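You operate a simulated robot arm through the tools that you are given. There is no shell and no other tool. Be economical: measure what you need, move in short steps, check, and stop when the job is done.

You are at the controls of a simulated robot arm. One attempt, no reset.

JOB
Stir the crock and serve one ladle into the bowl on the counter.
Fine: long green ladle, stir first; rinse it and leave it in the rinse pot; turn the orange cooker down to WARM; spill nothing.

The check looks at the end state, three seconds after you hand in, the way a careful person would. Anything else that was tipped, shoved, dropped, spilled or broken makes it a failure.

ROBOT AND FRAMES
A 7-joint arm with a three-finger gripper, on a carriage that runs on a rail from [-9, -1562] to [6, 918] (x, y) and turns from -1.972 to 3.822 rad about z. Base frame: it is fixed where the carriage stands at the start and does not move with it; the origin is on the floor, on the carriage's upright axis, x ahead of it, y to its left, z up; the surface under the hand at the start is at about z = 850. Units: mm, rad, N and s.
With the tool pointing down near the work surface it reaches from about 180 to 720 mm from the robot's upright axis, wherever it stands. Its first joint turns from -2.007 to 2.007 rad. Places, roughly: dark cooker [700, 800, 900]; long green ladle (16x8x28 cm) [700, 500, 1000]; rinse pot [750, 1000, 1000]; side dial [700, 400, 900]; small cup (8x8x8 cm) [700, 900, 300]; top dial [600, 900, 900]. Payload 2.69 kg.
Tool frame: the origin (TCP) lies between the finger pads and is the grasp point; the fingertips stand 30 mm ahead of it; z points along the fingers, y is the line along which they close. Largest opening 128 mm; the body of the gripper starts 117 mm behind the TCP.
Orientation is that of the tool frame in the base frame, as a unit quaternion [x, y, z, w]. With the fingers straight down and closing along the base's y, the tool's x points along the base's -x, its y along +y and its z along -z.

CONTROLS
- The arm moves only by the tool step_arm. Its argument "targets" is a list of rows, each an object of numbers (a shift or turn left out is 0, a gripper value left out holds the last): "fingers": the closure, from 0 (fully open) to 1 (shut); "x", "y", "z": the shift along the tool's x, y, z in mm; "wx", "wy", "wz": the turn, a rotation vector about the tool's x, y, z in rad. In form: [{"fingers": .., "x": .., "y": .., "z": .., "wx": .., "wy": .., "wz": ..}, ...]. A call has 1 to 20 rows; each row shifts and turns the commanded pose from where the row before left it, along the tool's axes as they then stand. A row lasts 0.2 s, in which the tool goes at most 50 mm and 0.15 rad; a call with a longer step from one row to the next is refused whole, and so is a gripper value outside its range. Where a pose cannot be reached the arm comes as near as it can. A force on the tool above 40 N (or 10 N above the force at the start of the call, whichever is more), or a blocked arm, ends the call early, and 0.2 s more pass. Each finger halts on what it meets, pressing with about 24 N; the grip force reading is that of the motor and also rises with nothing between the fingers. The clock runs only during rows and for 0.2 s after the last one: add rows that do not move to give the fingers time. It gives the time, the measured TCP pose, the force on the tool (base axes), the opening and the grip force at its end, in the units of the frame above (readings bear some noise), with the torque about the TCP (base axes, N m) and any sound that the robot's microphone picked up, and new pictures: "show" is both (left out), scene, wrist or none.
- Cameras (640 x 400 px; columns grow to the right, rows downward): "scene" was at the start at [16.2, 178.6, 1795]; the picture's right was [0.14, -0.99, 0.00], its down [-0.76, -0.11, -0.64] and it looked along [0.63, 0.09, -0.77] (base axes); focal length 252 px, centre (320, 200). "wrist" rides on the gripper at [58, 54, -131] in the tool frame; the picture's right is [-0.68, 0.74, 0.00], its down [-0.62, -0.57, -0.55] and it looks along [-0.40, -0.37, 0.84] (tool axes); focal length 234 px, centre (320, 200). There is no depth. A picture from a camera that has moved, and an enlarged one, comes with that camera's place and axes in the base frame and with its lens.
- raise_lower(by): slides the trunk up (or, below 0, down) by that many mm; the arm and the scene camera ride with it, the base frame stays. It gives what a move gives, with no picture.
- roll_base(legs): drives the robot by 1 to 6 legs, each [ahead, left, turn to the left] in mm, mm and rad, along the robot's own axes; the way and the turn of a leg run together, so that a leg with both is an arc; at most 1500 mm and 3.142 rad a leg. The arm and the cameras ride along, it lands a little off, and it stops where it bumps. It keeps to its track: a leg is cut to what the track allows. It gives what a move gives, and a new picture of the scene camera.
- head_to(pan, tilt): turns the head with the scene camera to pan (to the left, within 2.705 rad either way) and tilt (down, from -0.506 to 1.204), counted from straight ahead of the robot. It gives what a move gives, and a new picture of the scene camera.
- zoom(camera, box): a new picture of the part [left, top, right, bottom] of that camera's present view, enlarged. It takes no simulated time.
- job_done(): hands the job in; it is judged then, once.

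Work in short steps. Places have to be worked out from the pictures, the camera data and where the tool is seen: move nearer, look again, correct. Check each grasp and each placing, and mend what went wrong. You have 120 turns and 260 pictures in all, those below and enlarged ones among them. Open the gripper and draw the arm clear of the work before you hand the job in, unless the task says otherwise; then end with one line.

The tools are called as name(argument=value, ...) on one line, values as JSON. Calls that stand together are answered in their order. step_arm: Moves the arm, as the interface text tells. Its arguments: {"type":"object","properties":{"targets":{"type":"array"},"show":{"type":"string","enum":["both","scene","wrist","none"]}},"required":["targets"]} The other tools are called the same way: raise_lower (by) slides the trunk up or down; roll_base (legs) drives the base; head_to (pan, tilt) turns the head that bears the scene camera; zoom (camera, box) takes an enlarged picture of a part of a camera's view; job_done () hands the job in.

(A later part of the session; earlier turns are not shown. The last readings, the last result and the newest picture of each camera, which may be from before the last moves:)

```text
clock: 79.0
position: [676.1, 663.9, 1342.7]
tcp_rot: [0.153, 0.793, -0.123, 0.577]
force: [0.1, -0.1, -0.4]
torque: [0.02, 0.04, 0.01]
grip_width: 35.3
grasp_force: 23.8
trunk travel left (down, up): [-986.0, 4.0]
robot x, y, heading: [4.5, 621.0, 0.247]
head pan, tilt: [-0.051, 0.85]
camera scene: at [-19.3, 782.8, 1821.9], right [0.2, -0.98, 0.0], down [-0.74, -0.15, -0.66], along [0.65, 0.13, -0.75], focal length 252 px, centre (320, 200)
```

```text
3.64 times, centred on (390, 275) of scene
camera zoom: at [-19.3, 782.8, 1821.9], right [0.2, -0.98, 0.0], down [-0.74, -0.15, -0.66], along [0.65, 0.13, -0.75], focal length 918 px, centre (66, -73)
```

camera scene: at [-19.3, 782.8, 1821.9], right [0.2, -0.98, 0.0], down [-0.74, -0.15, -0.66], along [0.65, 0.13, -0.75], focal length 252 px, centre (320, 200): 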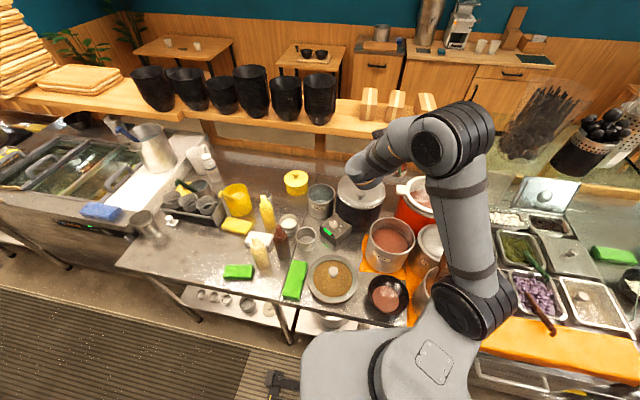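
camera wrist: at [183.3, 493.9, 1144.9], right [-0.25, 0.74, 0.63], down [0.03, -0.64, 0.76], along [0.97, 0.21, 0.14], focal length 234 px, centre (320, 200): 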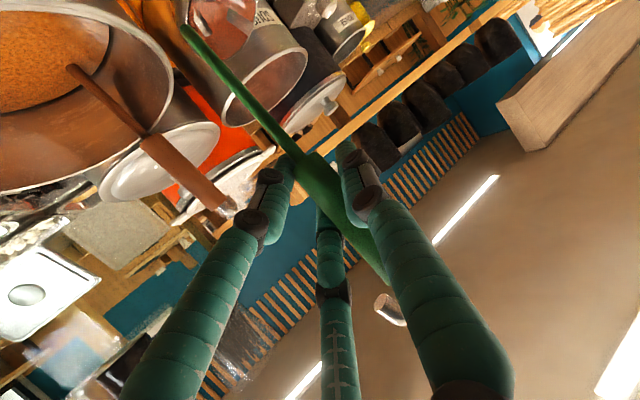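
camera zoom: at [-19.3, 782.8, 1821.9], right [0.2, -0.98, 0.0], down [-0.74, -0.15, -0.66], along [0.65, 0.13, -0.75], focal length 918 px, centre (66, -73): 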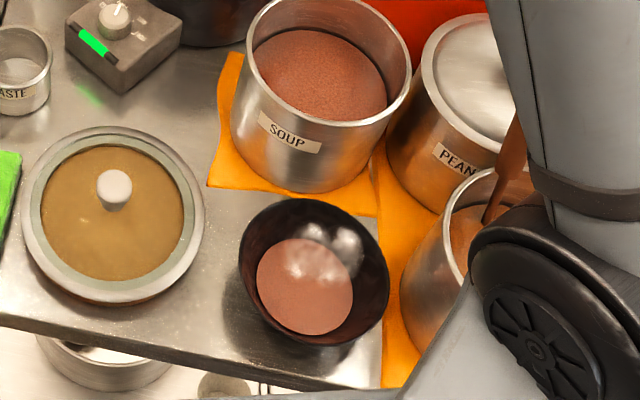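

Counter is clean. Rinse pot rim centre ≈[744,929,980], Ø≈124. Slide left 285 mm, then fine-align the scoop over it.

roll_base(legs=[[69.7, 276.4, 0]])

step_arm(targets=[{}], show="wrist")

zoom(camera="scene", box=[350, 130, 460, 240])

zoom(camera="wrist", box=[80, 0, 340, 160])

```text
clock: 81.0
position: [678.5, 946.2, 1342.1]
tcp_rot: [0.154, 0.793, -0.124, 0.576]
force: [0.2, 0.0, 0.0]
torque: [-0.01, 0.02, 0.0]
grip_width: 35.0
grasp_force: 24.5
trunk travel left (down, up): [-986.0, 4.0]
robot x, y, heading: [5.4, 899.0, 0.248]
head pan, tilt: [-0.051, 0.85]
camera scene: at [-17.0, 1067.3, 1821.9], right [0.19, -0.98, 0.0], down [-0.74, -0.15, -0.66], along [0.65, 0.13, -0.75], focal length 252 px, centre (320, 200)
```

scene: 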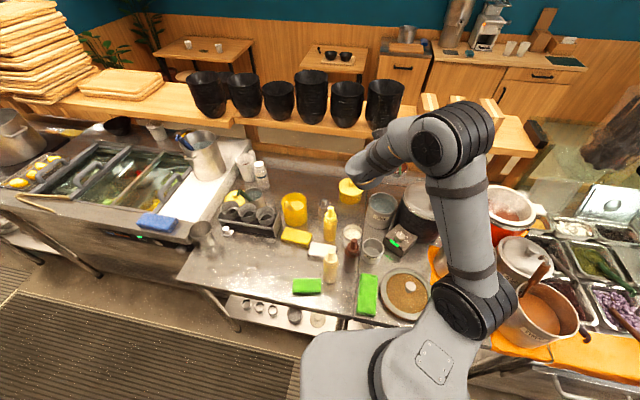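

```text
clock: 81.4
position: [677.4, 945.5, 1343.1]
tcp_rot: [0.154, 0.793, -0.124, 0.576]
force: [-0.1, -0.4, -0.6]
torque: [0.01, 0.03, 0.04]
grip_width: 34.7
grasp_force: 23.8
trunk travel left (down, up): [-986.0, 4.0]
robot x, y, heading: [3.2, 905.6, 0.248]
head pan, tilt: [-0.051, 0.85]
camera wrist: at [567.1, 1050.8, 1324.9], right [0.48, 0.61, 0.63], down [-0.52, -0.38, 0.76], along [0.7, -0.7, 0.14], focal length 234 px, centre (320, 200)
```

wrist: 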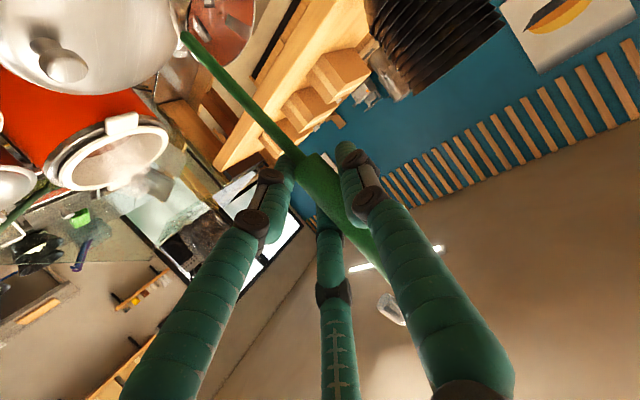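

```text
3.64 times, centred on (405, 185) of scene
camera zoom: at [-17.1, 1066.2, 1822.0], right [0.19, -0.98, 0.0], down [-0.74, -0.15, -0.66], along [0.65, 0.13, -0.75], focal length 918 px, centre (11, 254)
```

zoom: 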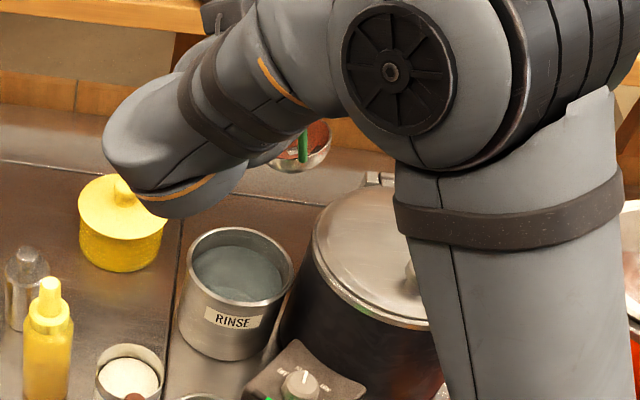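

```text
2.46 times, centred on (210, 80) of wrist
camera zoom: at [567.1, 1050.8, 1324.9], right [0.48, 0.61, 0.63], down [-0.52, -0.38, 0.76], along [0.7, -0.7, 0.14], focal length 576 px, centre (591, 495)
```

zoom: 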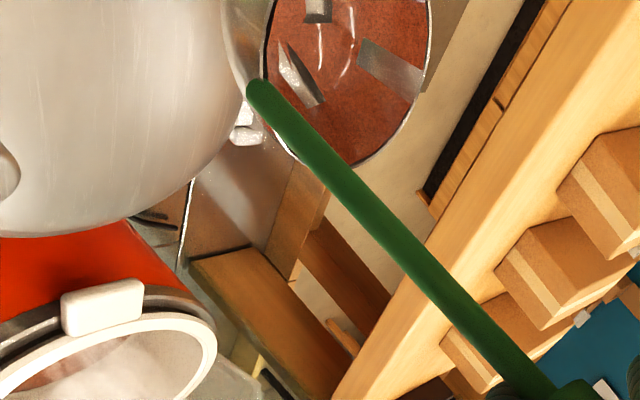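

Scoop now ≈[762,906,1165]; the ladle leans ~15° back. I upright it by pitching 0.25 rad about the scoop, and shift (−18,+21) to centre over the pot.

step_arm(targets=[{"x": 3.6, "y": 6.2, "z": -11.8}, {"x": 3.6, "y": 6.2, "z": -11.8}, {"wy": 0.1, "x": -13.2, "z": 14.8}, {"wy": 0.1, "x": -13.2, "z": 14.8}, {"wy": 0.05, "x": -6.8, "z": 7.2}, {}], show="both")

zoom(camera="scene", box=[350, 130, 460, 240])

zoom(camera="wrist", box=[80, 0, 340, 160])

```text
clock: 82.8
position: [704.1, 950.4, 1360.4]
tcp_rot: [0.168, 0.859, -0.104, 0.473]
force: [0.8, 1.3, 0.2]
torque: [0.01, 0.02, 0.0]
grip_width: 35.3
grasp_force: 24.2
trunk travel left (down, up): [-986.0, 4.0]
robot x, y, heading: [3.5, 905.7, 0.248]
head pan, tilt: [-0.051, 0.85]
camera scene: at [-17.3, 1067.5, 1821.9], right [0.2, -0.98, 0.0], down [-0.74, -0.15, -0.66], along [0.65, 0.13, -0.75], focal length 252 px, centre (320, 200)
camera wrist: at [593.1, 1055.7, 1377.1], right [0.62, 0.55, 0.56], down [-0.34, -0.45, 0.82], along [0.71, -0.7, -0.1], focal length 234 px, centre (320, 200)
```

scene: 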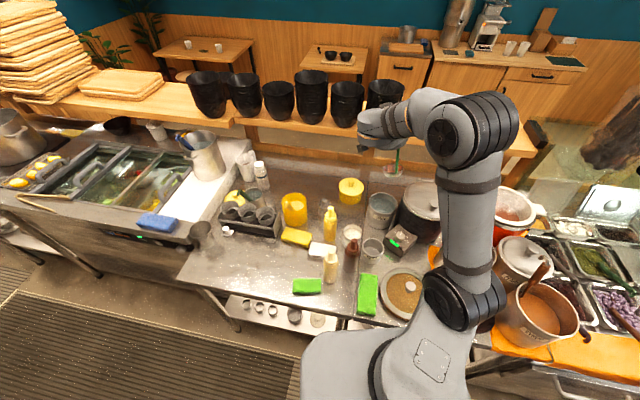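
wrist: 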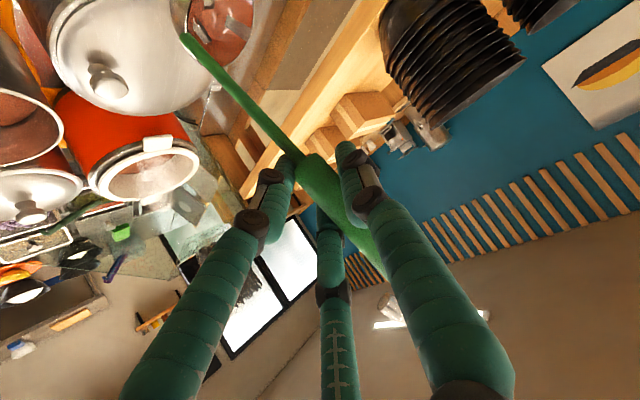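

```text
3.64 times, centred on (405, 185) of scene
camera zoom: at [-17.3, 1067.5, 1821.9], right [0.2, -0.98, 0.0], down [-0.74, -0.15, -0.66], along [0.65, 0.13, -0.75], focal length 918 px, centre (11, 254)
```

zoom: 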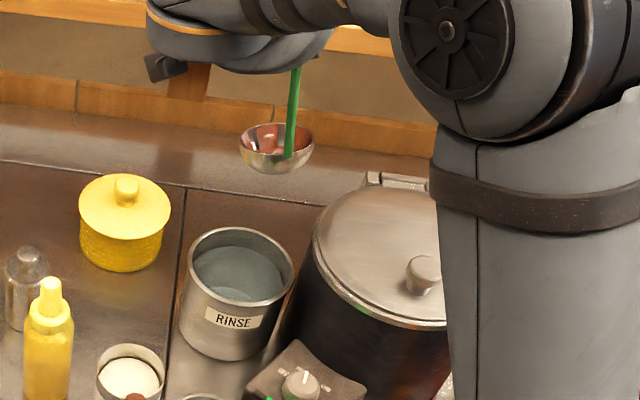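

```text
2.46 times, centred on (210, 80) of wrist
camera zoom: at [593.1, 1055.7, 1377.1], right [0.62, 0.55, 0.56], down [-0.34, -0.45, 0.82], along [0.71, -0.7, -0.1], focal length 576 px, centre (591, 495)
```

zoom: 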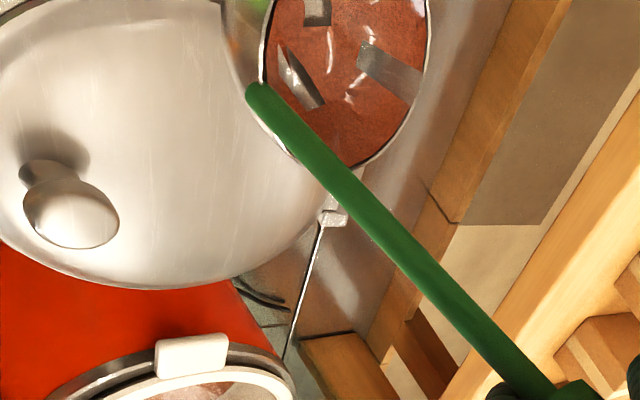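

Excellent view: scoop centre [736,936,1183], pot [742,935]. Shift +12 in x and lower 150 mm, then check.

step_arm(targets=[{"x": -6.2, "y": 3.7, "z": 9.7}, {}], show="none")

raise_lower(by=-140)

step_arm(targets=[{}], show="both")

zoom(camera="scene", box=[330, 100, 440, 210])

zoom(camera="wrist", box=[80, 0, 340, 160])

```text
clock: 83.4
position: [715.5, 948.8, 1359.7]
tcp_rot: [0.168, 0.859, -0.104, 0.473]
force: [-0.3, -0.1, -0.3]
torque: [0.01, 0.01, 0.03]
grip_width: 35.1
grasp_force: 24.6
trunk travel left (down, up): [-986.0, 4.0]
robot x, y, heading: [4.5, 906.3, 0.249]
head pan, tilt: [-0.051, 0.85]
```

```text
clock: 85.1
position: [714.9, 948.7, 1220.2]
tcp_rot: [0.168, 0.859, -0.104, 0.473]
force: [-0.9, 0.4, -0.4]
torque: [0.03, 0.02, 0.0]
grip_width: 35.3
grasp_force: 24.4
trunk travel left (down, up): [-846.0, 144.0]
robot x, y, heading: [5.6, 902.4, 0.247]
head pan, tilt: [-0.051, 0.85]
```

```text
clock: 85.5
position: [715.1, 948.8, 1218.3]
tcp_rot: [0.168, 0.859, -0.104, 0.472]
force: [0.0, -0.2, -1.2]
torque: [0.02, 0.03, -0.01]
grip_width: 35.1
grasp_force: 24.2
trunk travel left (down, up): [-846.0, 144.0]
robot x, y, heading: [5.0, 904.3, 0.246]
head pan, tilt: [-0.051, 0.85]
camera scene: at [-17.1, 1067.7, 1681.9], right [0.2, -0.98, 0.0], down [-0.74, -0.15, -0.66], along [0.65, 0.13, -0.75], focal length 252 px, centre (320, 200)
camera wrist: at [604.9, 1054.8, 1236.6], right [0.62, 0.55, 0.56], down [-0.34, -0.45, 0.82], along [0.71, -0.7, -0.1], focal length 234 px, centre (320, 200)
```

scene: 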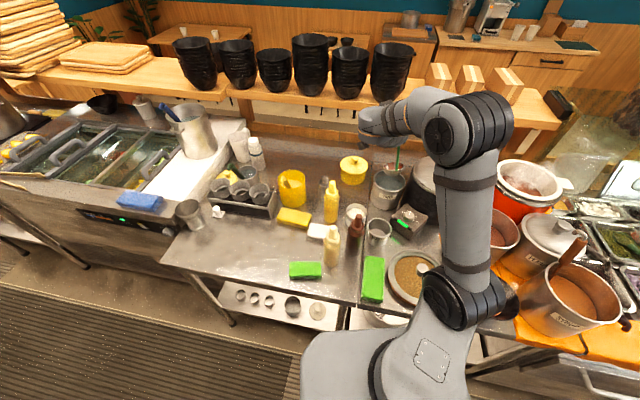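
wrist: 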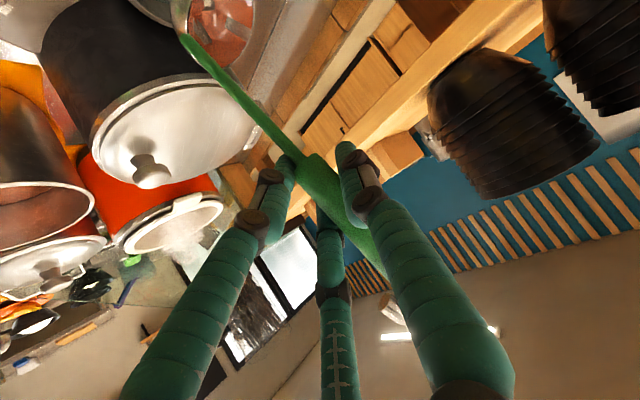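

```text
3.64 times, centred on (385, 155) of scene
camera zoom: at [-17.1, 1067.7, 1681.9], right [0.2, -0.98, 0.0], down [-0.74, -0.15, -0.66], along [0.65, 0.13, -0.75], focal length 918 px, centre (84, 364)
```

zoom: 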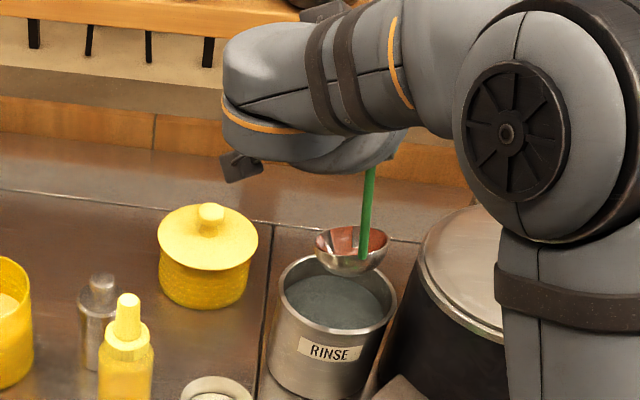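

```text
2.46 times, centred on (210, 80) of wrist
camera zoom: at [604.9, 1054.8, 1236.6], right [0.62, 0.55, 0.56], down [-0.34, -0.45, 0.82], along [0.71, -0.7, -0.1], focal length 576 px, centre (591, 495)
```

zoom: 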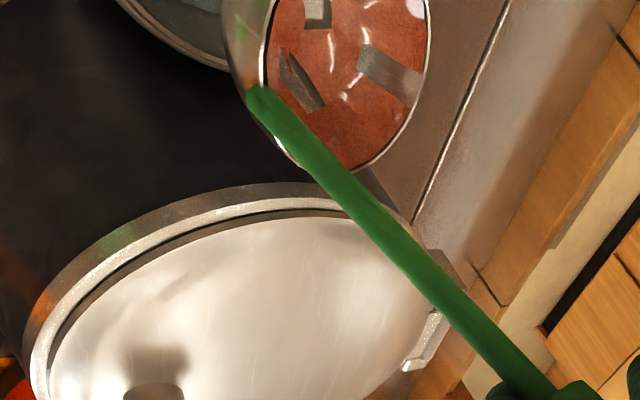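

Scoop is centred over the pot within ~8 mm with ~20 mm clearance. Lower 100 mm into the water, checking forces.

raise_lower(by=-60)

raise_lower(by=-40)

step_arm(targets=[{}], show="scene")

zoom(camera="scene", box=[330, 90, 440, 200])

```text
clock: 86.5
position: [714.3, 949.1, 1158.2]
tcp_rot: [0.168, 0.859, -0.104, 0.473]
force: [-0.4, -0.3, -0.3]
torque: [0.01, 0.02, 0.01]
grip_width: 34.9
grasp_force: 23.8
trunk travel left (down, up): [-786.0, 204.0]
robot x, y, heading: [4.8, 906.5, 0.246]
head pan, tilt: [-0.051, 0.85]
```

```text
clock: 87.3
position: [714.9, 949.3, 1119.3]
tcp_rot: [0.168, 0.859, -0.104, 0.472]
force: [-0.3, 0.5, -1.5]
torque: [0.03, 0.01, -0.02]
grip_width: 34.9
grasp_force: 24.0
trunk travel left (down, up): [-746.0, 244.0]
robot x, y, heading: [8.0, 901.6, 0.247]
head pan, tilt: [-0.051, 0.85]
```

```text
clock: 87.7
position: [714.9, 949.4, 1117.8]
tcp_rot: [0.168, 0.859, -0.103, 0.473]
force: [0.3, -0.2, -1.6]
torque: [0.0, 0.04, 0.0]
grip_width: 34.7
grasp_force: 23.8
trunk travel left (down, up): [-746.0, 244.0]
robot x, y, heading: [4.9, 907.6, 0.242]
head pan, tilt: [-0.051, 0.85]
camera scene: at [-17.0, 1067.7, 1581.9], right [0.2, -0.98, 0.0], down [-0.74, -0.15, -0.66], along [0.65, 0.13, -0.75], focal length 252 px, centre (320, 200)
```

scene: 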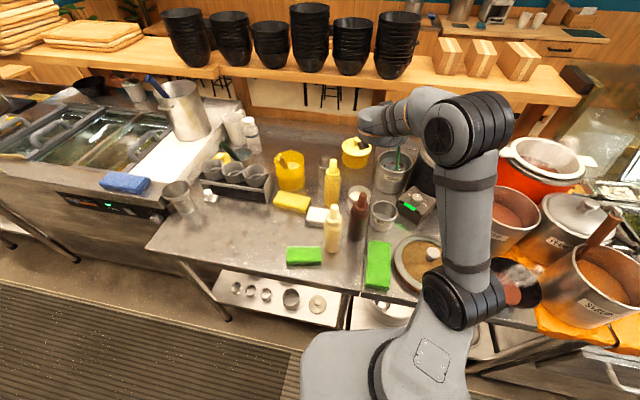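

```text
3.64 times, centred on (385, 145) of scene
camera zoom: at [-17.0, 1067.7, 1581.9], right [0.2, -0.98, 0.0], down [-0.74, -0.15, -0.66], along [0.65, 0.13, -0.75], focal length 918 px, centre (84, 400)
```

zoom: 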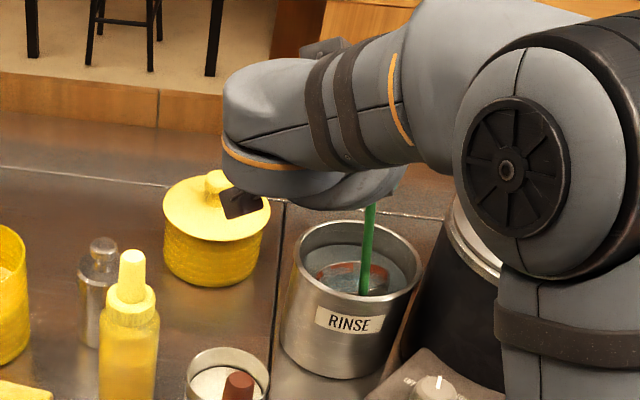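

The scoop is at the water surface. Lower 32 mm more to submerge it.

raise_lower(by=-32)

step_arm(targets=[{}], show="scene")

zoom(camera="scene", box=[330, 90, 440, 200])

```text
clock: 88.5
position: [714.3, 948.0, 1086.3]
tcp_rot: [0.168, 0.858, -0.103, 0.474]
force: [0.0, 0.7, -1.2]
torque: [-0.01, 0.01, 0.0]
grip_width: 34.9
grasp_force: 23.6
trunk travel left (down, up): [-714.0, 276.0]
robot x, y, heading: [1.5, 902.5, 0.245]
head pan, tilt: [-0.051, 0.85]
```

```text
clock: 88.9
position: [715.9, 948.9, 1086.8]
tcp_rot: [0.167, 0.859, -0.103, 0.473]
force: [0.4, -0.6, -0.3]
torque: [-0.01, 0.03, 0.0]
grip_width: 34.6
grasp_force: 24.2
trunk travel left (down, up): [-714.0, 276.0]
robot x, y, heading: [5.3, 904.7, 0.245]
head pan, tilt: [-0.051, 0.85]
camera scene: at [-17.0, 1067.7, 1549.9], right [0.2, -0.98, 0.0], down [-0.74, -0.15, -0.66], along [0.65, 0.13, -0.75], focal length 252 px, centre (320, 200)
```

scene: 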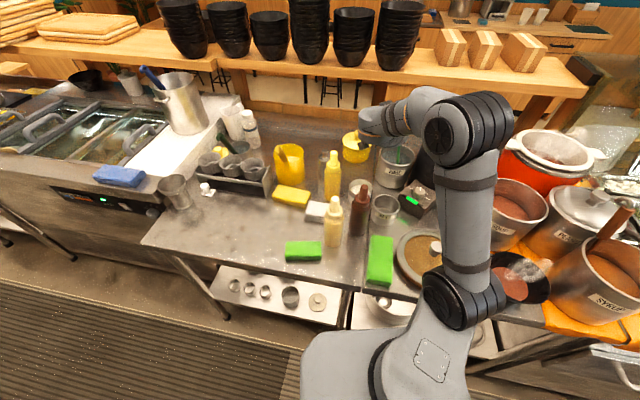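

```text
3.64 times, centred on (385, 145) of scene
camera zoom: at [-17.0, 1067.7, 1549.9], right [0.2, -0.98, 0.0], down [-0.74, -0.15, -0.66], along [0.65, 0.13, -0.75], focal length 918 px, centre (84, 400)
```

zoom: 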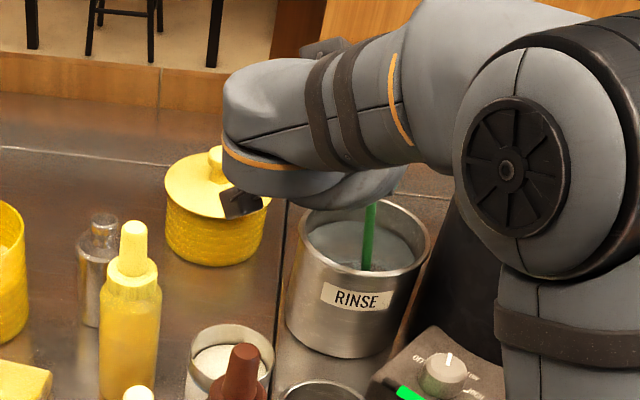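

Submerged, no contact. Rinse with two small circles and a gentle dunk.

step_arm(targets=[{"x": 2.2, "y": 4.4, "z": -3.7}, {"x": 3.3, "y": -0.1, "z": -5.2}, {"x": 2.4, "y": -4.3, "z": -3.7}, {"x": 0.1, "y": -6.1, "z": 0.1}, {"x": -2.2, "y": -4.4, "z": 3.7}, {"x": -3.3, "y": 0.1, "z": 5.2}, {"x": -2.4, "y": 4.3, "z": 3.7}, {"x": -0.1, "y": 6.1, "z": -0.1}, {"x": 2.2, "y": 4.4, "z": -3.7}, {"x": 3.3, "y": -0.1, "z": -5.2}, {"x": 2.4, "y": -4.3, "z": -3.7}, {"x": 0.1, "y": -6.1, "z": 0.1}, {"x": -2.2, "y": -4.4, "z": 3.7}, {"x": -3.3, "y": 0.1, "z": 5.2}, {"x": -2.4, "y": 4.3, "z": 3.7}, {"x": -0.1, "y": 6.1, "z": -0.1}, {"x": -8.5, "z": -5.3}, {"x": -8.5, "z": -5.3}, {"x": 8.5, "z": 5.3}, {"x": 8.5, "z": 5.3}], show="scene")

zoom(camera="scene", box=[330, 90, 440, 200])

```text
clock: 93.1
position: [715.6, 949.7, 1086.3]
tcp_rot: [0.168, 0.859, -0.105, 0.473]
force: [0.0, -0.1, -1.4]
torque: [0.02, 0.02, 0.01]
grip_width: 34.2
grasp_force: 24.0
trunk travel left (down, up): [-714.0, 276.0]
robot x, y, heading: [6.3, 905.6, 0.247]
head pan, tilt: [-0.051, 0.85]
camera scene: at [-16.8, 1067.8, 1549.9], right [0.2, -0.98, 0.0], down [-0.74, -0.15, -0.66], along [0.65, 0.13, -0.75], focal length 252 px, centre (320, 200)
```

scene: 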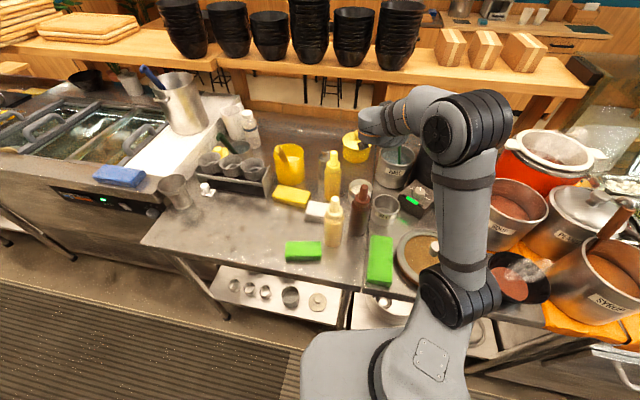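

```text
3.64 times, centred on (385, 145) of scene
camera zoom: at [-16.8, 1067.8, 1549.9], right [0.2, -0.98, 0.0], down [-0.74, -0.15, -0.66], along [0.65, 0.13, -0.75], focal length 918 px, centre (84, 400)
```

zoom: 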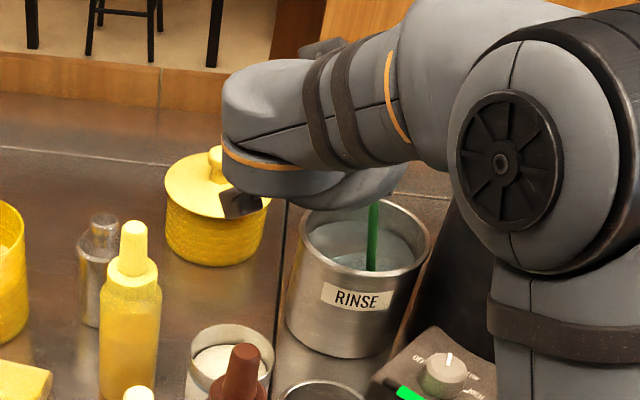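

Rinsed. Lower gently until the scoop touches the pot bottom.

step_arm(targets=[{"x": 3.4, "z": 2.1}, {"x": 3.4, "z": 2.1}, {"x": 1.7, "z": 1.1}, {}], show="none")

```text
clock: 94.1
position: [714.7, 947.0, 1076.8]
tcp_rot: [0.169, 0.859, -0.104, 0.472]
force: [0.1, -0.1, -1.2]
torque: [-0.01, 0.0, 0.0]
grip_width: 34.1
grasp_force: 24.1
trunk travel left (down, up): [-714.0, 276.0]
robot x, y, heading: [6.8, 902.4, 0.244]
head pan, tilt: [-0.051, 0.85]
```

No contact yet; continue down in small steps.

step_arm(targets=[{"x": 3.4, "z": 2.1}, {"x": 3.4, "z": 2.1}, {}], show="none")

step_arm(targets=[{"x": 3.4, "z": 2.1}, {}], show="none")

step_arm(targets=[{"x": 3.4, "z": 2.1}, {}], show="none")

```text
clock: 94.9
position: [714.4, 949.1, 1067.4]
tcp_rot: [0.169, 0.859, -0.105, 0.473]
force: [0.3, -0.4, -2.0]
torque: [0.03, 0.03, -0.01]
grip_width: 33.8
grasp_force: 23.6
trunk travel left (down, up): [-714.0, 276.0]
robot x, y, heading: [5.8, 905.2, 0.247]
head pan, tilt: [-0.051, 0.85]
```

```text
clock: 95.5
position: [714.6, 948.7, 1062.7]
tcp_rot: [0.168, 0.859, -0.104, 0.473]
force: [-0.6, 0.2, -2.3]
torque: [0.01, 0.06, 0.0]
grip_width: 33.8
grasp_force: 23.5
trunk travel left (down, up): [-714.0, 276.0]
robot x, y, heading: [7.0, 904.6, 0.248]
head pan, tilt: [-0.051, 0.85]
```

```text
clock: 96.1
position: [714.8, 948.5, 1060.3]
tcp_rot: [0.168, 0.859, -0.104, 0.472]
force: [-0.1, 0.2, -1.0]
torque: [0.07, 0.04, -0.02]
grip_width: 33.6
grasp_force: 23.9
trunk travel left (down, up): [-714.0, 276.0]
robot x, y, heading: [4.6, 903.9, 0.24]
head pan, tilt: [-0.051, 0.85]
```

Still free hanging; continue in 4 mm steps.

step_arm(targets=[{"x": 3.4, "z": 2.1}, {}], show="none")

step_arm(targets=[{"x": 3.4, "z": 2.1}, {}], show="none")

step_arm(targets=[{}], show="both")

zoom(camera="scene", box=[330, 90, 440, 200])

```text
clock: 96.7
position: [714.5, 948.9, 1056.1]
tcp_rot: [0.168, 0.859, -0.104, 0.473]
force: [0.6, 0.2, -0.3]
torque: [0.04, 0.05, 0.01]
grip_width: 34.0
grasp_force: 23.8
trunk travel left (down, up): [-714.0, 276.0]
robot x, y, heading: [3.3, 905.1, 0.247]
head pan, tilt: [-0.051, 0.85]
```

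```text
clock: 97.3
position: [713.3, 948.8, 1051.9]
tcp_rot: [0.167, 0.859, -0.103, 0.473]
force: [-0.7, -0.3, -1.0]
torque: [0.0, 0.03, 0.01]
grip_width: 33.8
grasp_force: 24.2
trunk travel left (down, up): [-714.0, 276.0]
robot x, y, heading: [6.8, 903.8, 0.248]
head pan, tilt: [-0.051, 0.85]
```

```text
clock: 97.7
position: [714.6, 949.3, 1052.9]
tcp_rot: [0.168, 0.859, -0.104, 0.473]
force: [0.5, -0.2, -1.2]
torque: [0.04, 0.03, -0.02]
grip_width: 33.6
grasp_force: 23.8
trunk travel left (down, up): [-714.0, 276.0]
robot x, y, heading: [5.2, 903.4, 0.242]
head pan, tilt: [-0.051, 0.85]
camera scene: at [-17.0, 1067.7, 1549.9], right [0.2, -0.98, 0.0], down [-0.74, -0.15, -0.66], along [0.65, 0.13, -0.75], focal length 252 px, centre (320, 200)
camera wrist: at [604.4, 1054.8, 1070.6], right [0.62, 0.55, 0.56], down [-0.34, -0.45, 0.82], along [0.71, -0.7, -0.1], focal length 234 px, centre (320, 200)
```

scene: 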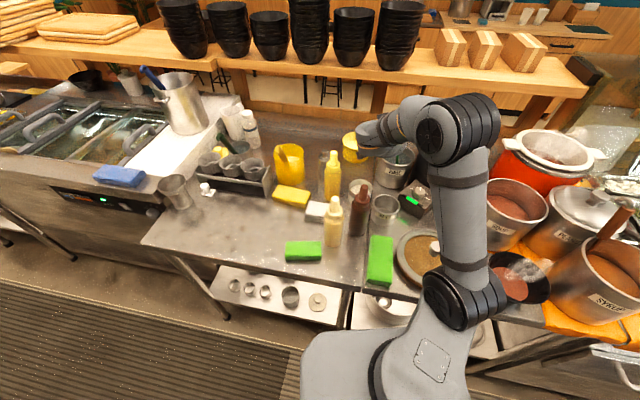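
wrist: 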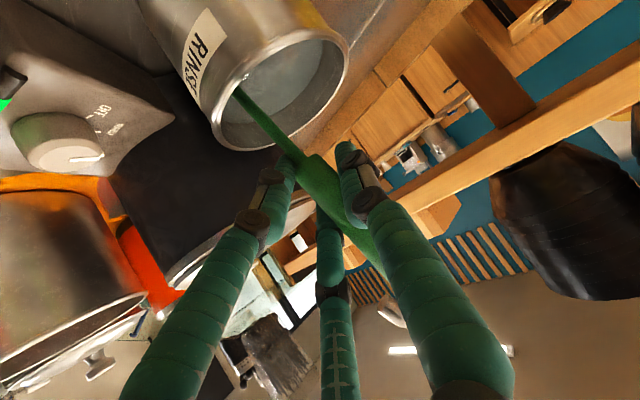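

```text
3.64 times, centred on (385, 145) of scene
camera zoom: at [-17.0, 1067.7, 1549.9], right [0.2, -0.98, 0.0], down [-0.74, -0.15, -0.66], along [0.65, 0.13, -0.75], focal length 918 px, centre (84, 400)
```

zoom: 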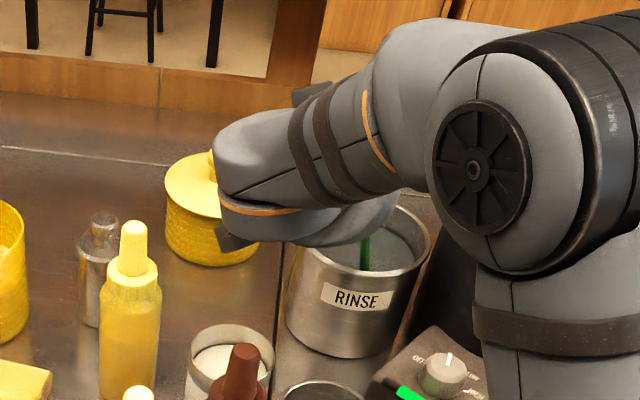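

No contact yet; continue a few mm more, watching force.

step_arm(targets=[{"x": 3.4, "z": 2.1}, {}], show="none")

step_arm(targets=[{"x": 3.4, "z": 2.1}, {}], show="none")

step_arm(targets=[{"x": 3.4, "z": 2.1}, {}], show="none")

```text
clock: 98.3
position: [713.6, 948.1, 1051.9]
tcp_rot: [0.168, 0.857, -0.102, 0.476]
force: [0.4, 0.8, 13.2]
torque: [-0.03, -0.6, 0.04]
grip_width: 33.7
grasp_force: 24.1
trunk travel left (down, up): [-714.0, 276.0]
robot x, y, heading: [5.7, 904.8, 0.249]
head pan, tilt: [-0.051, 0.85]
```

```text
clock: 98.9
position: [711.6, 947.9, 1047.5]
tcp_rot: [0.168, 0.858, -0.104, 0.474]
force: [-2.0, 0.6, 18.1]
torque: [-0.06, -0.26, 0.02]
grip_width: 33.9
grasp_force: 24.1
trunk travel left (down, up): [-714.0, 276.0]
robot x, y, heading: [7.7, 900.9, 0.245]
head pan, tilt: [-0.051, 0.85]
```

```text
clock: 99.5
position: [711.8, 947.9, 1043.4]
tcp_rot: [0.168, 0.858, -0.104, 0.474]
force: [-3.7, 2.1, 18.5]
torque: [-0.15, -0.01, 0.0]
grip_width: 33.9
grasp_force: 24.3
trunk travel left (down, up): [-714.0, 276.0]
robot x, y, heading: [7.9, 904.5, 0.244]
head pan, tilt: [-0.051, 0.85]
```

Bottom contact reached (18 N). Back up 8 mm to relax, then move the stem gently toward the near rim so it leans when released.

step_arm(targets=[{"x": -3.4, "z": -2.1}, {"x": -3.4, "z": -2.1}, {"x": 2.5, "y": -1.9, "z": -3.9}, {"x": 2.5, "y": -1.9, "z": -3.9}, {}], show="wrist")

zoom(camera="wrist", box=[180, 20, 400, 200])

```text
clock: 100.7
position: [705.2, 949.1, 1048.5]
tcp_rot: [0.168, 0.859, -0.104, 0.472]
force: [0.1, -0.3, -0.9]
torque: [0.02, 0.04, 0.01]
grip_width: 33.9
grasp_force: 23.7
trunk travel left (down, up): [-714.0, 276.0]
robot x, y, heading: [6.3, 901.9, 0.243]
head pan, tilt: [-0.051, 0.85]
camera wrist: at [595.3, 1054.9, 1066.4], right [0.62, 0.55, 0.56], down [-0.34, -0.45, 0.82], along [0.71, -0.7, -0.1], focal length 234 px, centre (320, 200)
```

wrist: 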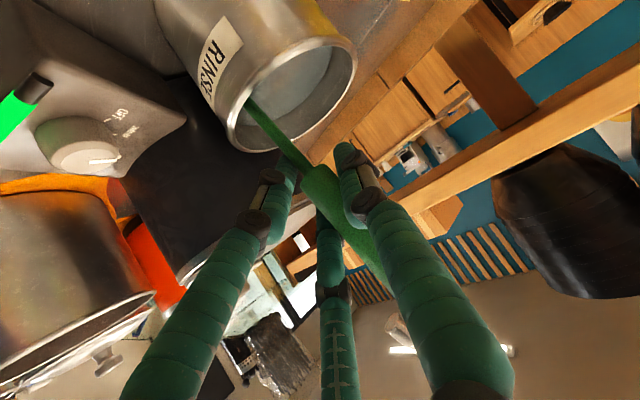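

```text
2.22 times, centred on (290, 110) of wrist
camera zoom: at [595.3, 1054.9, 1066.4], right [0.62, 0.55, 0.56], down [-0.34, -0.45, 0.82], along [0.71, -0.7, -0.1], focal length 520 px, centre (387, 400)
```

zoom: 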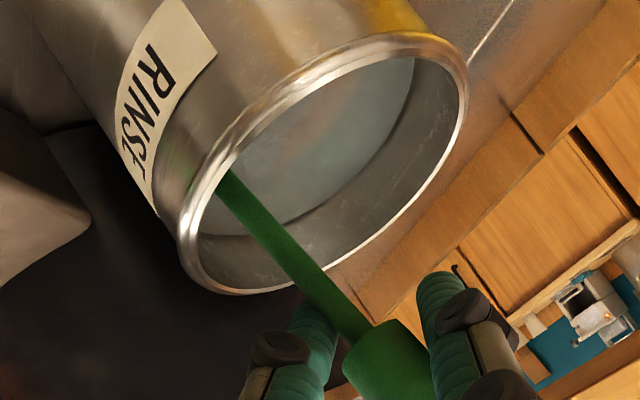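

The stem is right by the near rim. Open the fingers part way and see how the ladle settles.

step_arm(targets=[{"fingers": 0.68}, {"fingers": 0.6}, {"fingers": 0.5}, {"fingers": 0.4}, {"fingers": 0.4}, {}, {}], show="both")

zoom(camera="wrist", box=[180, 20, 440, 220])

```text
clock: 102.3
position: [704.7, 948.9, 1049.2]
tcp_rot: [0.168, 0.859, -0.104, 0.473]
force: [1.0, -0.9, -0.2]
torque: [0.01, 0.01, 0.01]
grip_width: 76.5
grasp_force: 0.0
trunk travel left (down, up): [-714.0, 276.0]
robot x, y, heading: [5.5, 900.6, 0.244]
head pan, tilt: [-0.051, 0.85]
camera scene: at [-17.2, 1067.7, 1549.9], right [0.2, -0.98, 0.0], down [-0.74, -0.15, -0.66], along [0.65, 0.13, -0.75], focal length 252 px, centre (320, 200)
camera wrist: at [595.3, 1054.9, 1066.6], right [0.62, 0.55, 0.56], down [-0.34, -0.45, 0.82], along [0.71, -0.7, -0.1], focal length 234 px, centre (320, 200)
```

scene: 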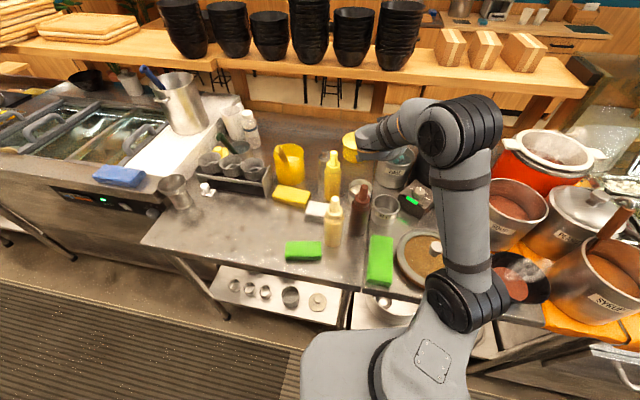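
wrist: 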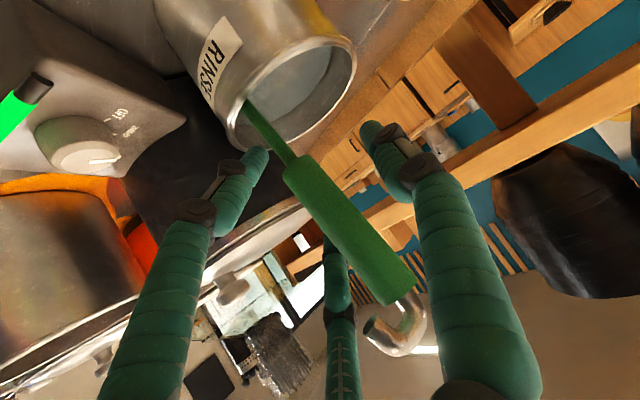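

```text
2.00 times, centred on (310, 120) of wrist
camera zoom: at [595.3, 1054.9, 1066.6], right [0.62, 0.55, 0.56], down [-0.34, -0.45, 0.82], along [0.71, -0.7, -0.1], focal length 468 px, centre (340, 360)
```

zoom: 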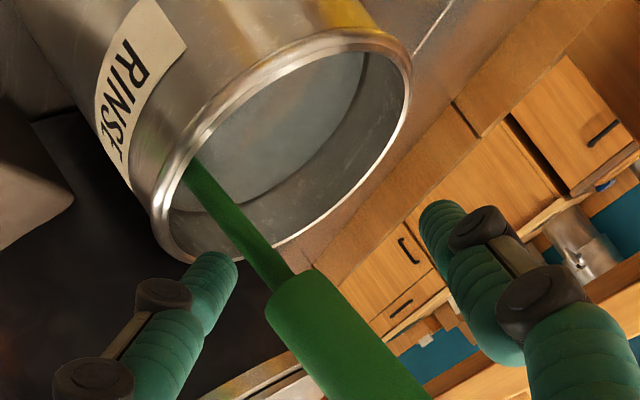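

The ladle leans on the near rim, free. Open fully and look before retreating (the hook is near the third finger).

step_arm(targets=[{"fingers": 0.1}, {"fingers": 0.05}, {"y": -8}, {"y": -8}, {}, {}], show="wrist")

zoom(camera="wrist", box=[220, 150, 480, 370])

```text
clock: 103.7
position: [699.0, 934.3, 1049.0]
tcp_rot: [0.168, 0.858, -0.104, 0.473]
force: [0.3, -0.2, -0.2]
torque: [0.01, -0.02, 0.0]
grip_width: 121.4
grasp_force: 0.0
trunk travel left (down, up): [-714.0, 276.0]
robot x, y, heading: [8.7, 906.8, 0.251]
head pan, tilt: [-0.051, 0.85]
camera wrist: at [588.8, 1040.1, 1066.8], right [0.62, 0.55, 0.56], down [-0.34, -0.45, 0.82], along [0.71, -0.7, -0.1], focal length 234 px, centre (320, 200)
```

wrist: 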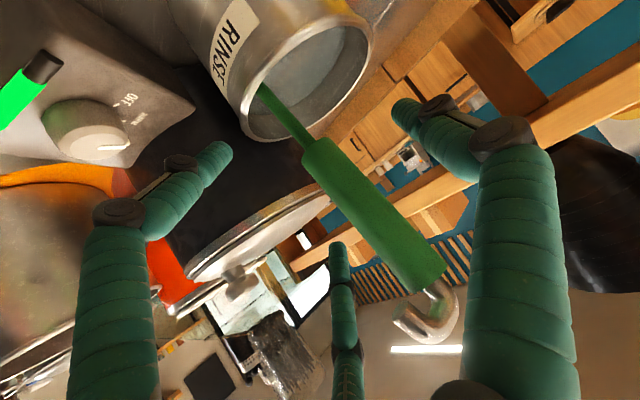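

```text
1.82 times, centred on (350, 260) of wrist
camera zoom: at [588.8, 1040.1, 1066.8], right [0.62, 0.55, 0.56], down [-0.34, -0.45, 0.82], along [0.71, -0.7, -0.1], focal length 426 px, centre (266, 91)
```

zoom: 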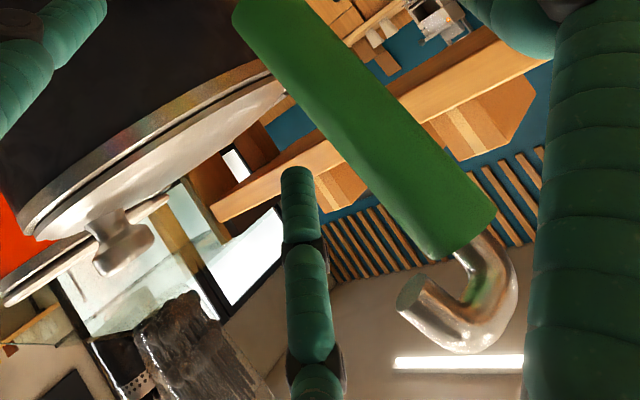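

Hook and fingers are now well separated. Retreat along the tool axis 150 mm.

step_arm(targets=[{"z": -15}, {"z": -20}, {"z": -25}, {"z": -30}, {"z": -30}, {"z": -30}, {}], show="both")

zoom(camera="scene", box=[330, 90, 440, 200])

```text
clock: 105.3
position: [582.7, 985.6, 1128.0]
tcp_rot: [0.168, 0.859, -0.103, 0.472]
force: [-0.9, -0.1, 0.5]
torque: [-0.01, 0.01, -0.01]
grip_width: 121.6
grasp_force: 0.1
trunk travel left (down, up): [-714.0, 276.0]
robot x, y, heading: [8.0, 906.1, 0.249]
head pan, tilt: [-0.051, 0.85]
camera scene: at [-16.7, 1067.3, 1549.9], right [0.19, -0.98, 0.0], down [-0.74, -0.15, -0.66], along [0.65, 0.13, -0.75], focal length 252 px, centre (320, 200)
camera wrist: at [470.9, 1091.1, 1146.8], right [0.62, 0.55, 0.56], down [-0.34, -0.45, 0.82], along [0.71, -0.7, -0.1], focal length 234 px, centre (320, 200)
```

scene: 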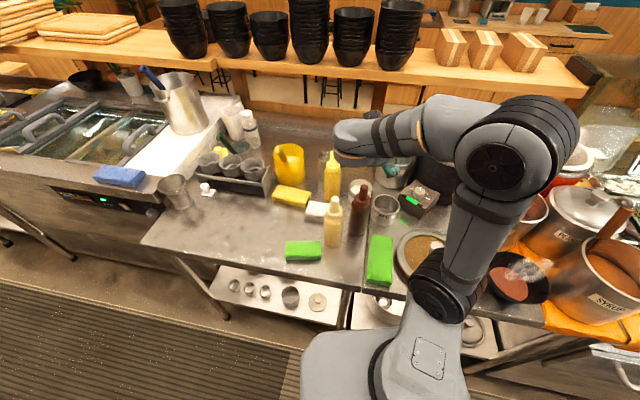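
wrist: 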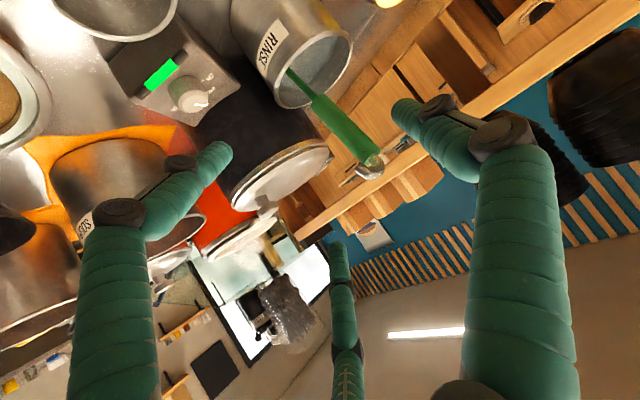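

```text
3.64 times, centred on (385, 145) of scene
camera zoom: at [-16.7, 1067.3, 1549.9], right [0.19, -0.98, 0.0], down [-0.74, -0.15, -0.66], along [0.65, 0.13, -0.75], focal length 918 px, centre (84, 400)
```

zoom: 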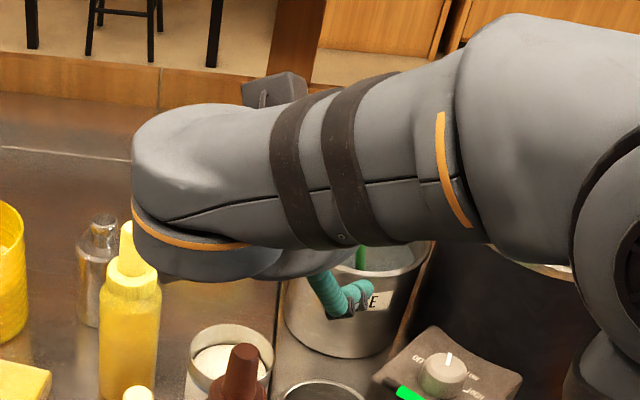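

The ladle stands in the rinse pot. Raise the trunk to clear everything, then drive toward the dial for a close look.

raise_lower(by=270)

head_to(pan=-0.3, tilt=0.9)

zoom(camera="scene", box=[260, 120, 380, 220])

```text
clock: 108.0
position: [580.9, 986.4, 1400.2]
tcp_rot: [0.168, 0.859, -0.104, 0.472]
force: [0.3, 0.6, -0.1]
torque: [0.02, -0.02, -0.02]
grip_width: 121.7
grasp_force: 0.1
trunk travel left (down, up): [-984.0, 6.0]
robot x, y, heading: [5.5, 906.9, 0.249]
head pan, tilt: [-0.051, 0.85]
```

```text
clock: 108.8
position: [580.5, 985.5, 1398.6]
tcp_rot: [0.169, 0.858, -0.105, 0.473]
force: [0.3, 0.3, 0.0]
torque: [-0.04, 0.03, 0.0]
grip_width: 121.4
grasp_force: 0.0
trunk travel left (down, up): [-984.0, 6.0]
robot x, y, heading: [4.2, 902.2, 0.251]
head pan, tilt: [-0.3, 0.901]
camera scene: at [-18.5, 1048.5, 1816.0], right [-0.05, -1.0, 0.0], down [-0.78, 0.04, -0.62], along [0.62, -0.03, -0.78], focal length 252 px, centre (320, 200)
```

scene: 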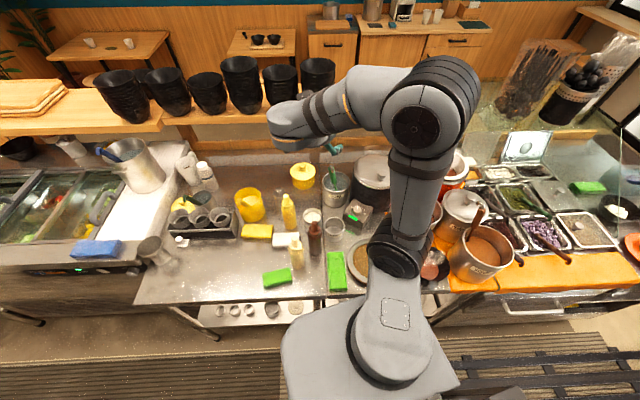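

```text
4.00 times, centred on (320, 170) of scene
camera zoom: at [-18.5, 1048.5, 1816.0], right [-0.05, -1.0, 0.0], down [-0.78, 0.04, -0.62], along [0.62, -0.03, -0.78], focal length 1009 px, centre (320, 320)
```

zoom: 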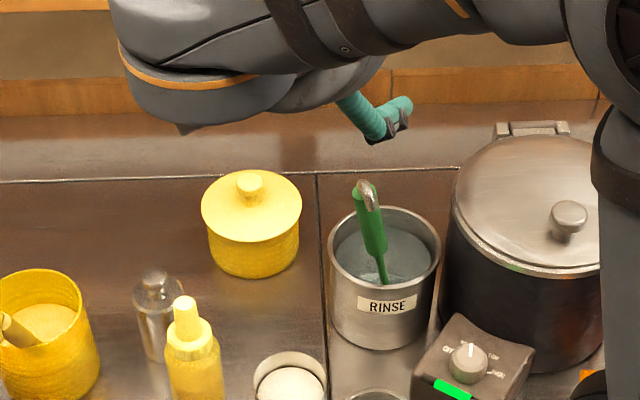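

Ladle is nicely in the rinse pot. Now fold the arm: turn the tool down and pull back, ready for the dial.

step_arm(targets=[{"wy": 0.14}, {"wy": 0.14}, {"wy": 0.14}, {"wy": 0.14}, {"wy": 0.14}, {"wy": 0.14}, {"wy": 0.14}, {"x": 35}, {"x": 35}, {"x": 35}, {"x": 35}, {}], show="none")

roll_base(legs=[[0, 0, -0.25], [0, -700, 0]])

```text
clock: 111.4
position: [453.7, 1040.2, 1395.2]
tcp_rot: [0.198, 0.98, -0.013, 0.012]
force: [0.3, 0.2, -0.1]
torque: [0.06, 0.07, -0.01]
grip_width: 121.4
grasp_force: 0.0
trunk travel left (down, up): [-984.0, 6.0]
robot x, y, heading: [4.8, 905.0, 0.244]
head pan, tilt: [-0.3, 0.901]
```

```text
clock: 116.1
position: [467.9, 222.9, 1396.1]
tcp_rot: [0.318, 0.948, -0.014, 0.01]
force: [-0.1, 0.2, 0.4]
torque: [0.01, 0.01, 0.0]
grip_width: 121.6
grasp_force: 0.2
trunk travel left (down, up): [-984.0, 6.0]
robot x, y, heading: [4.6, 202.8, -0.006]
head pan, tilt: [-0.3, 0.901]
camera scene: at [13.9, 346.7, 1816.0], right [-0.3, -0.95, 0.0], down [-0.75, 0.23, -0.62], along [0.59, -0.19, -0.78], focal length 252 px, centre (320, 200)
```

scene: 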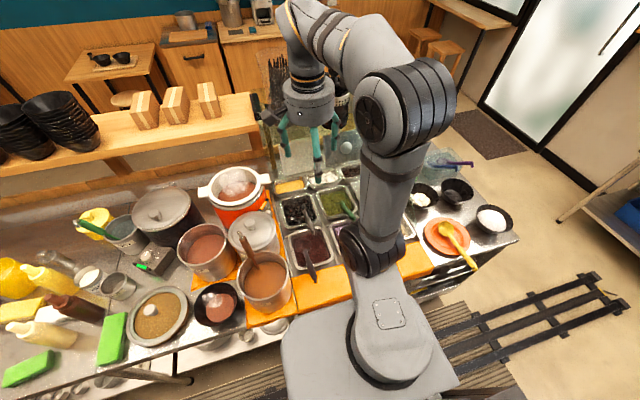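

Enlarge the dial area from here and take the wrist view.

zoom(camera="scene", box=[248, 185, 298, 225])

step_arm(targets=[{}], show="wrist")

```text
10.00 times, centred on (273, 205) of scene
camera zoom: at [13.9, 346.7, 1816.0], right [-0.3, -0.95, 0.0], down [-0.75, 0.23, -0.62], along [0.59, -0.19, -0.78], focal length 2523 px, centre (790, 150)
```

zoom: 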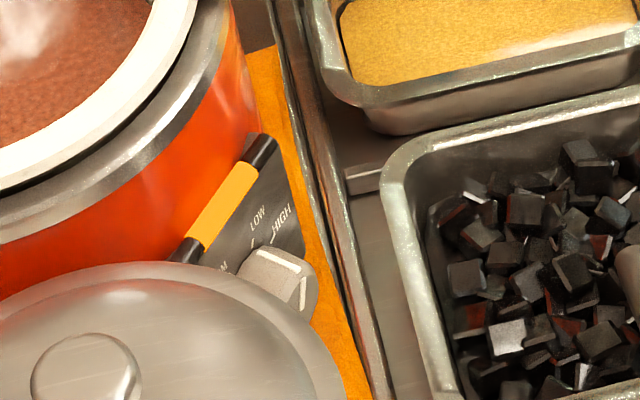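

```text
clock: 116.5
position: [467.4, 223.7, 1395.6]
tcp_rot: [0.317, 0.948, -0.014, 0.012]
force: [-0.1, 0.7, 0.2]
torque: [-0.05, 0.0, 0.03]
grip_width: 121.6
grasp_force: 0.0
trunk travel left (down, up): [-984.0, 6.0]
robot x, y, heading: [1.3, 201.0, -0.008]
head pan, tilt: [-0.3, 0.901]
camera wrist: at [451.6, 307.1, 1522.5], right [0.98, 0.18, 0.01], down [0.14, -0.8, 0.58], along [0.11, -0.57, -0.82], focal length 234 px, centre (320, 200)
```

wrist: 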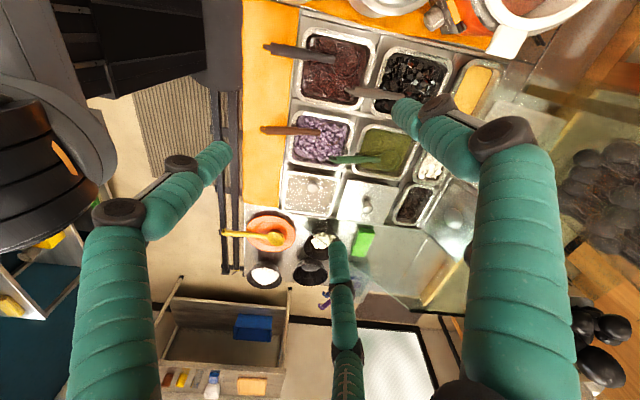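

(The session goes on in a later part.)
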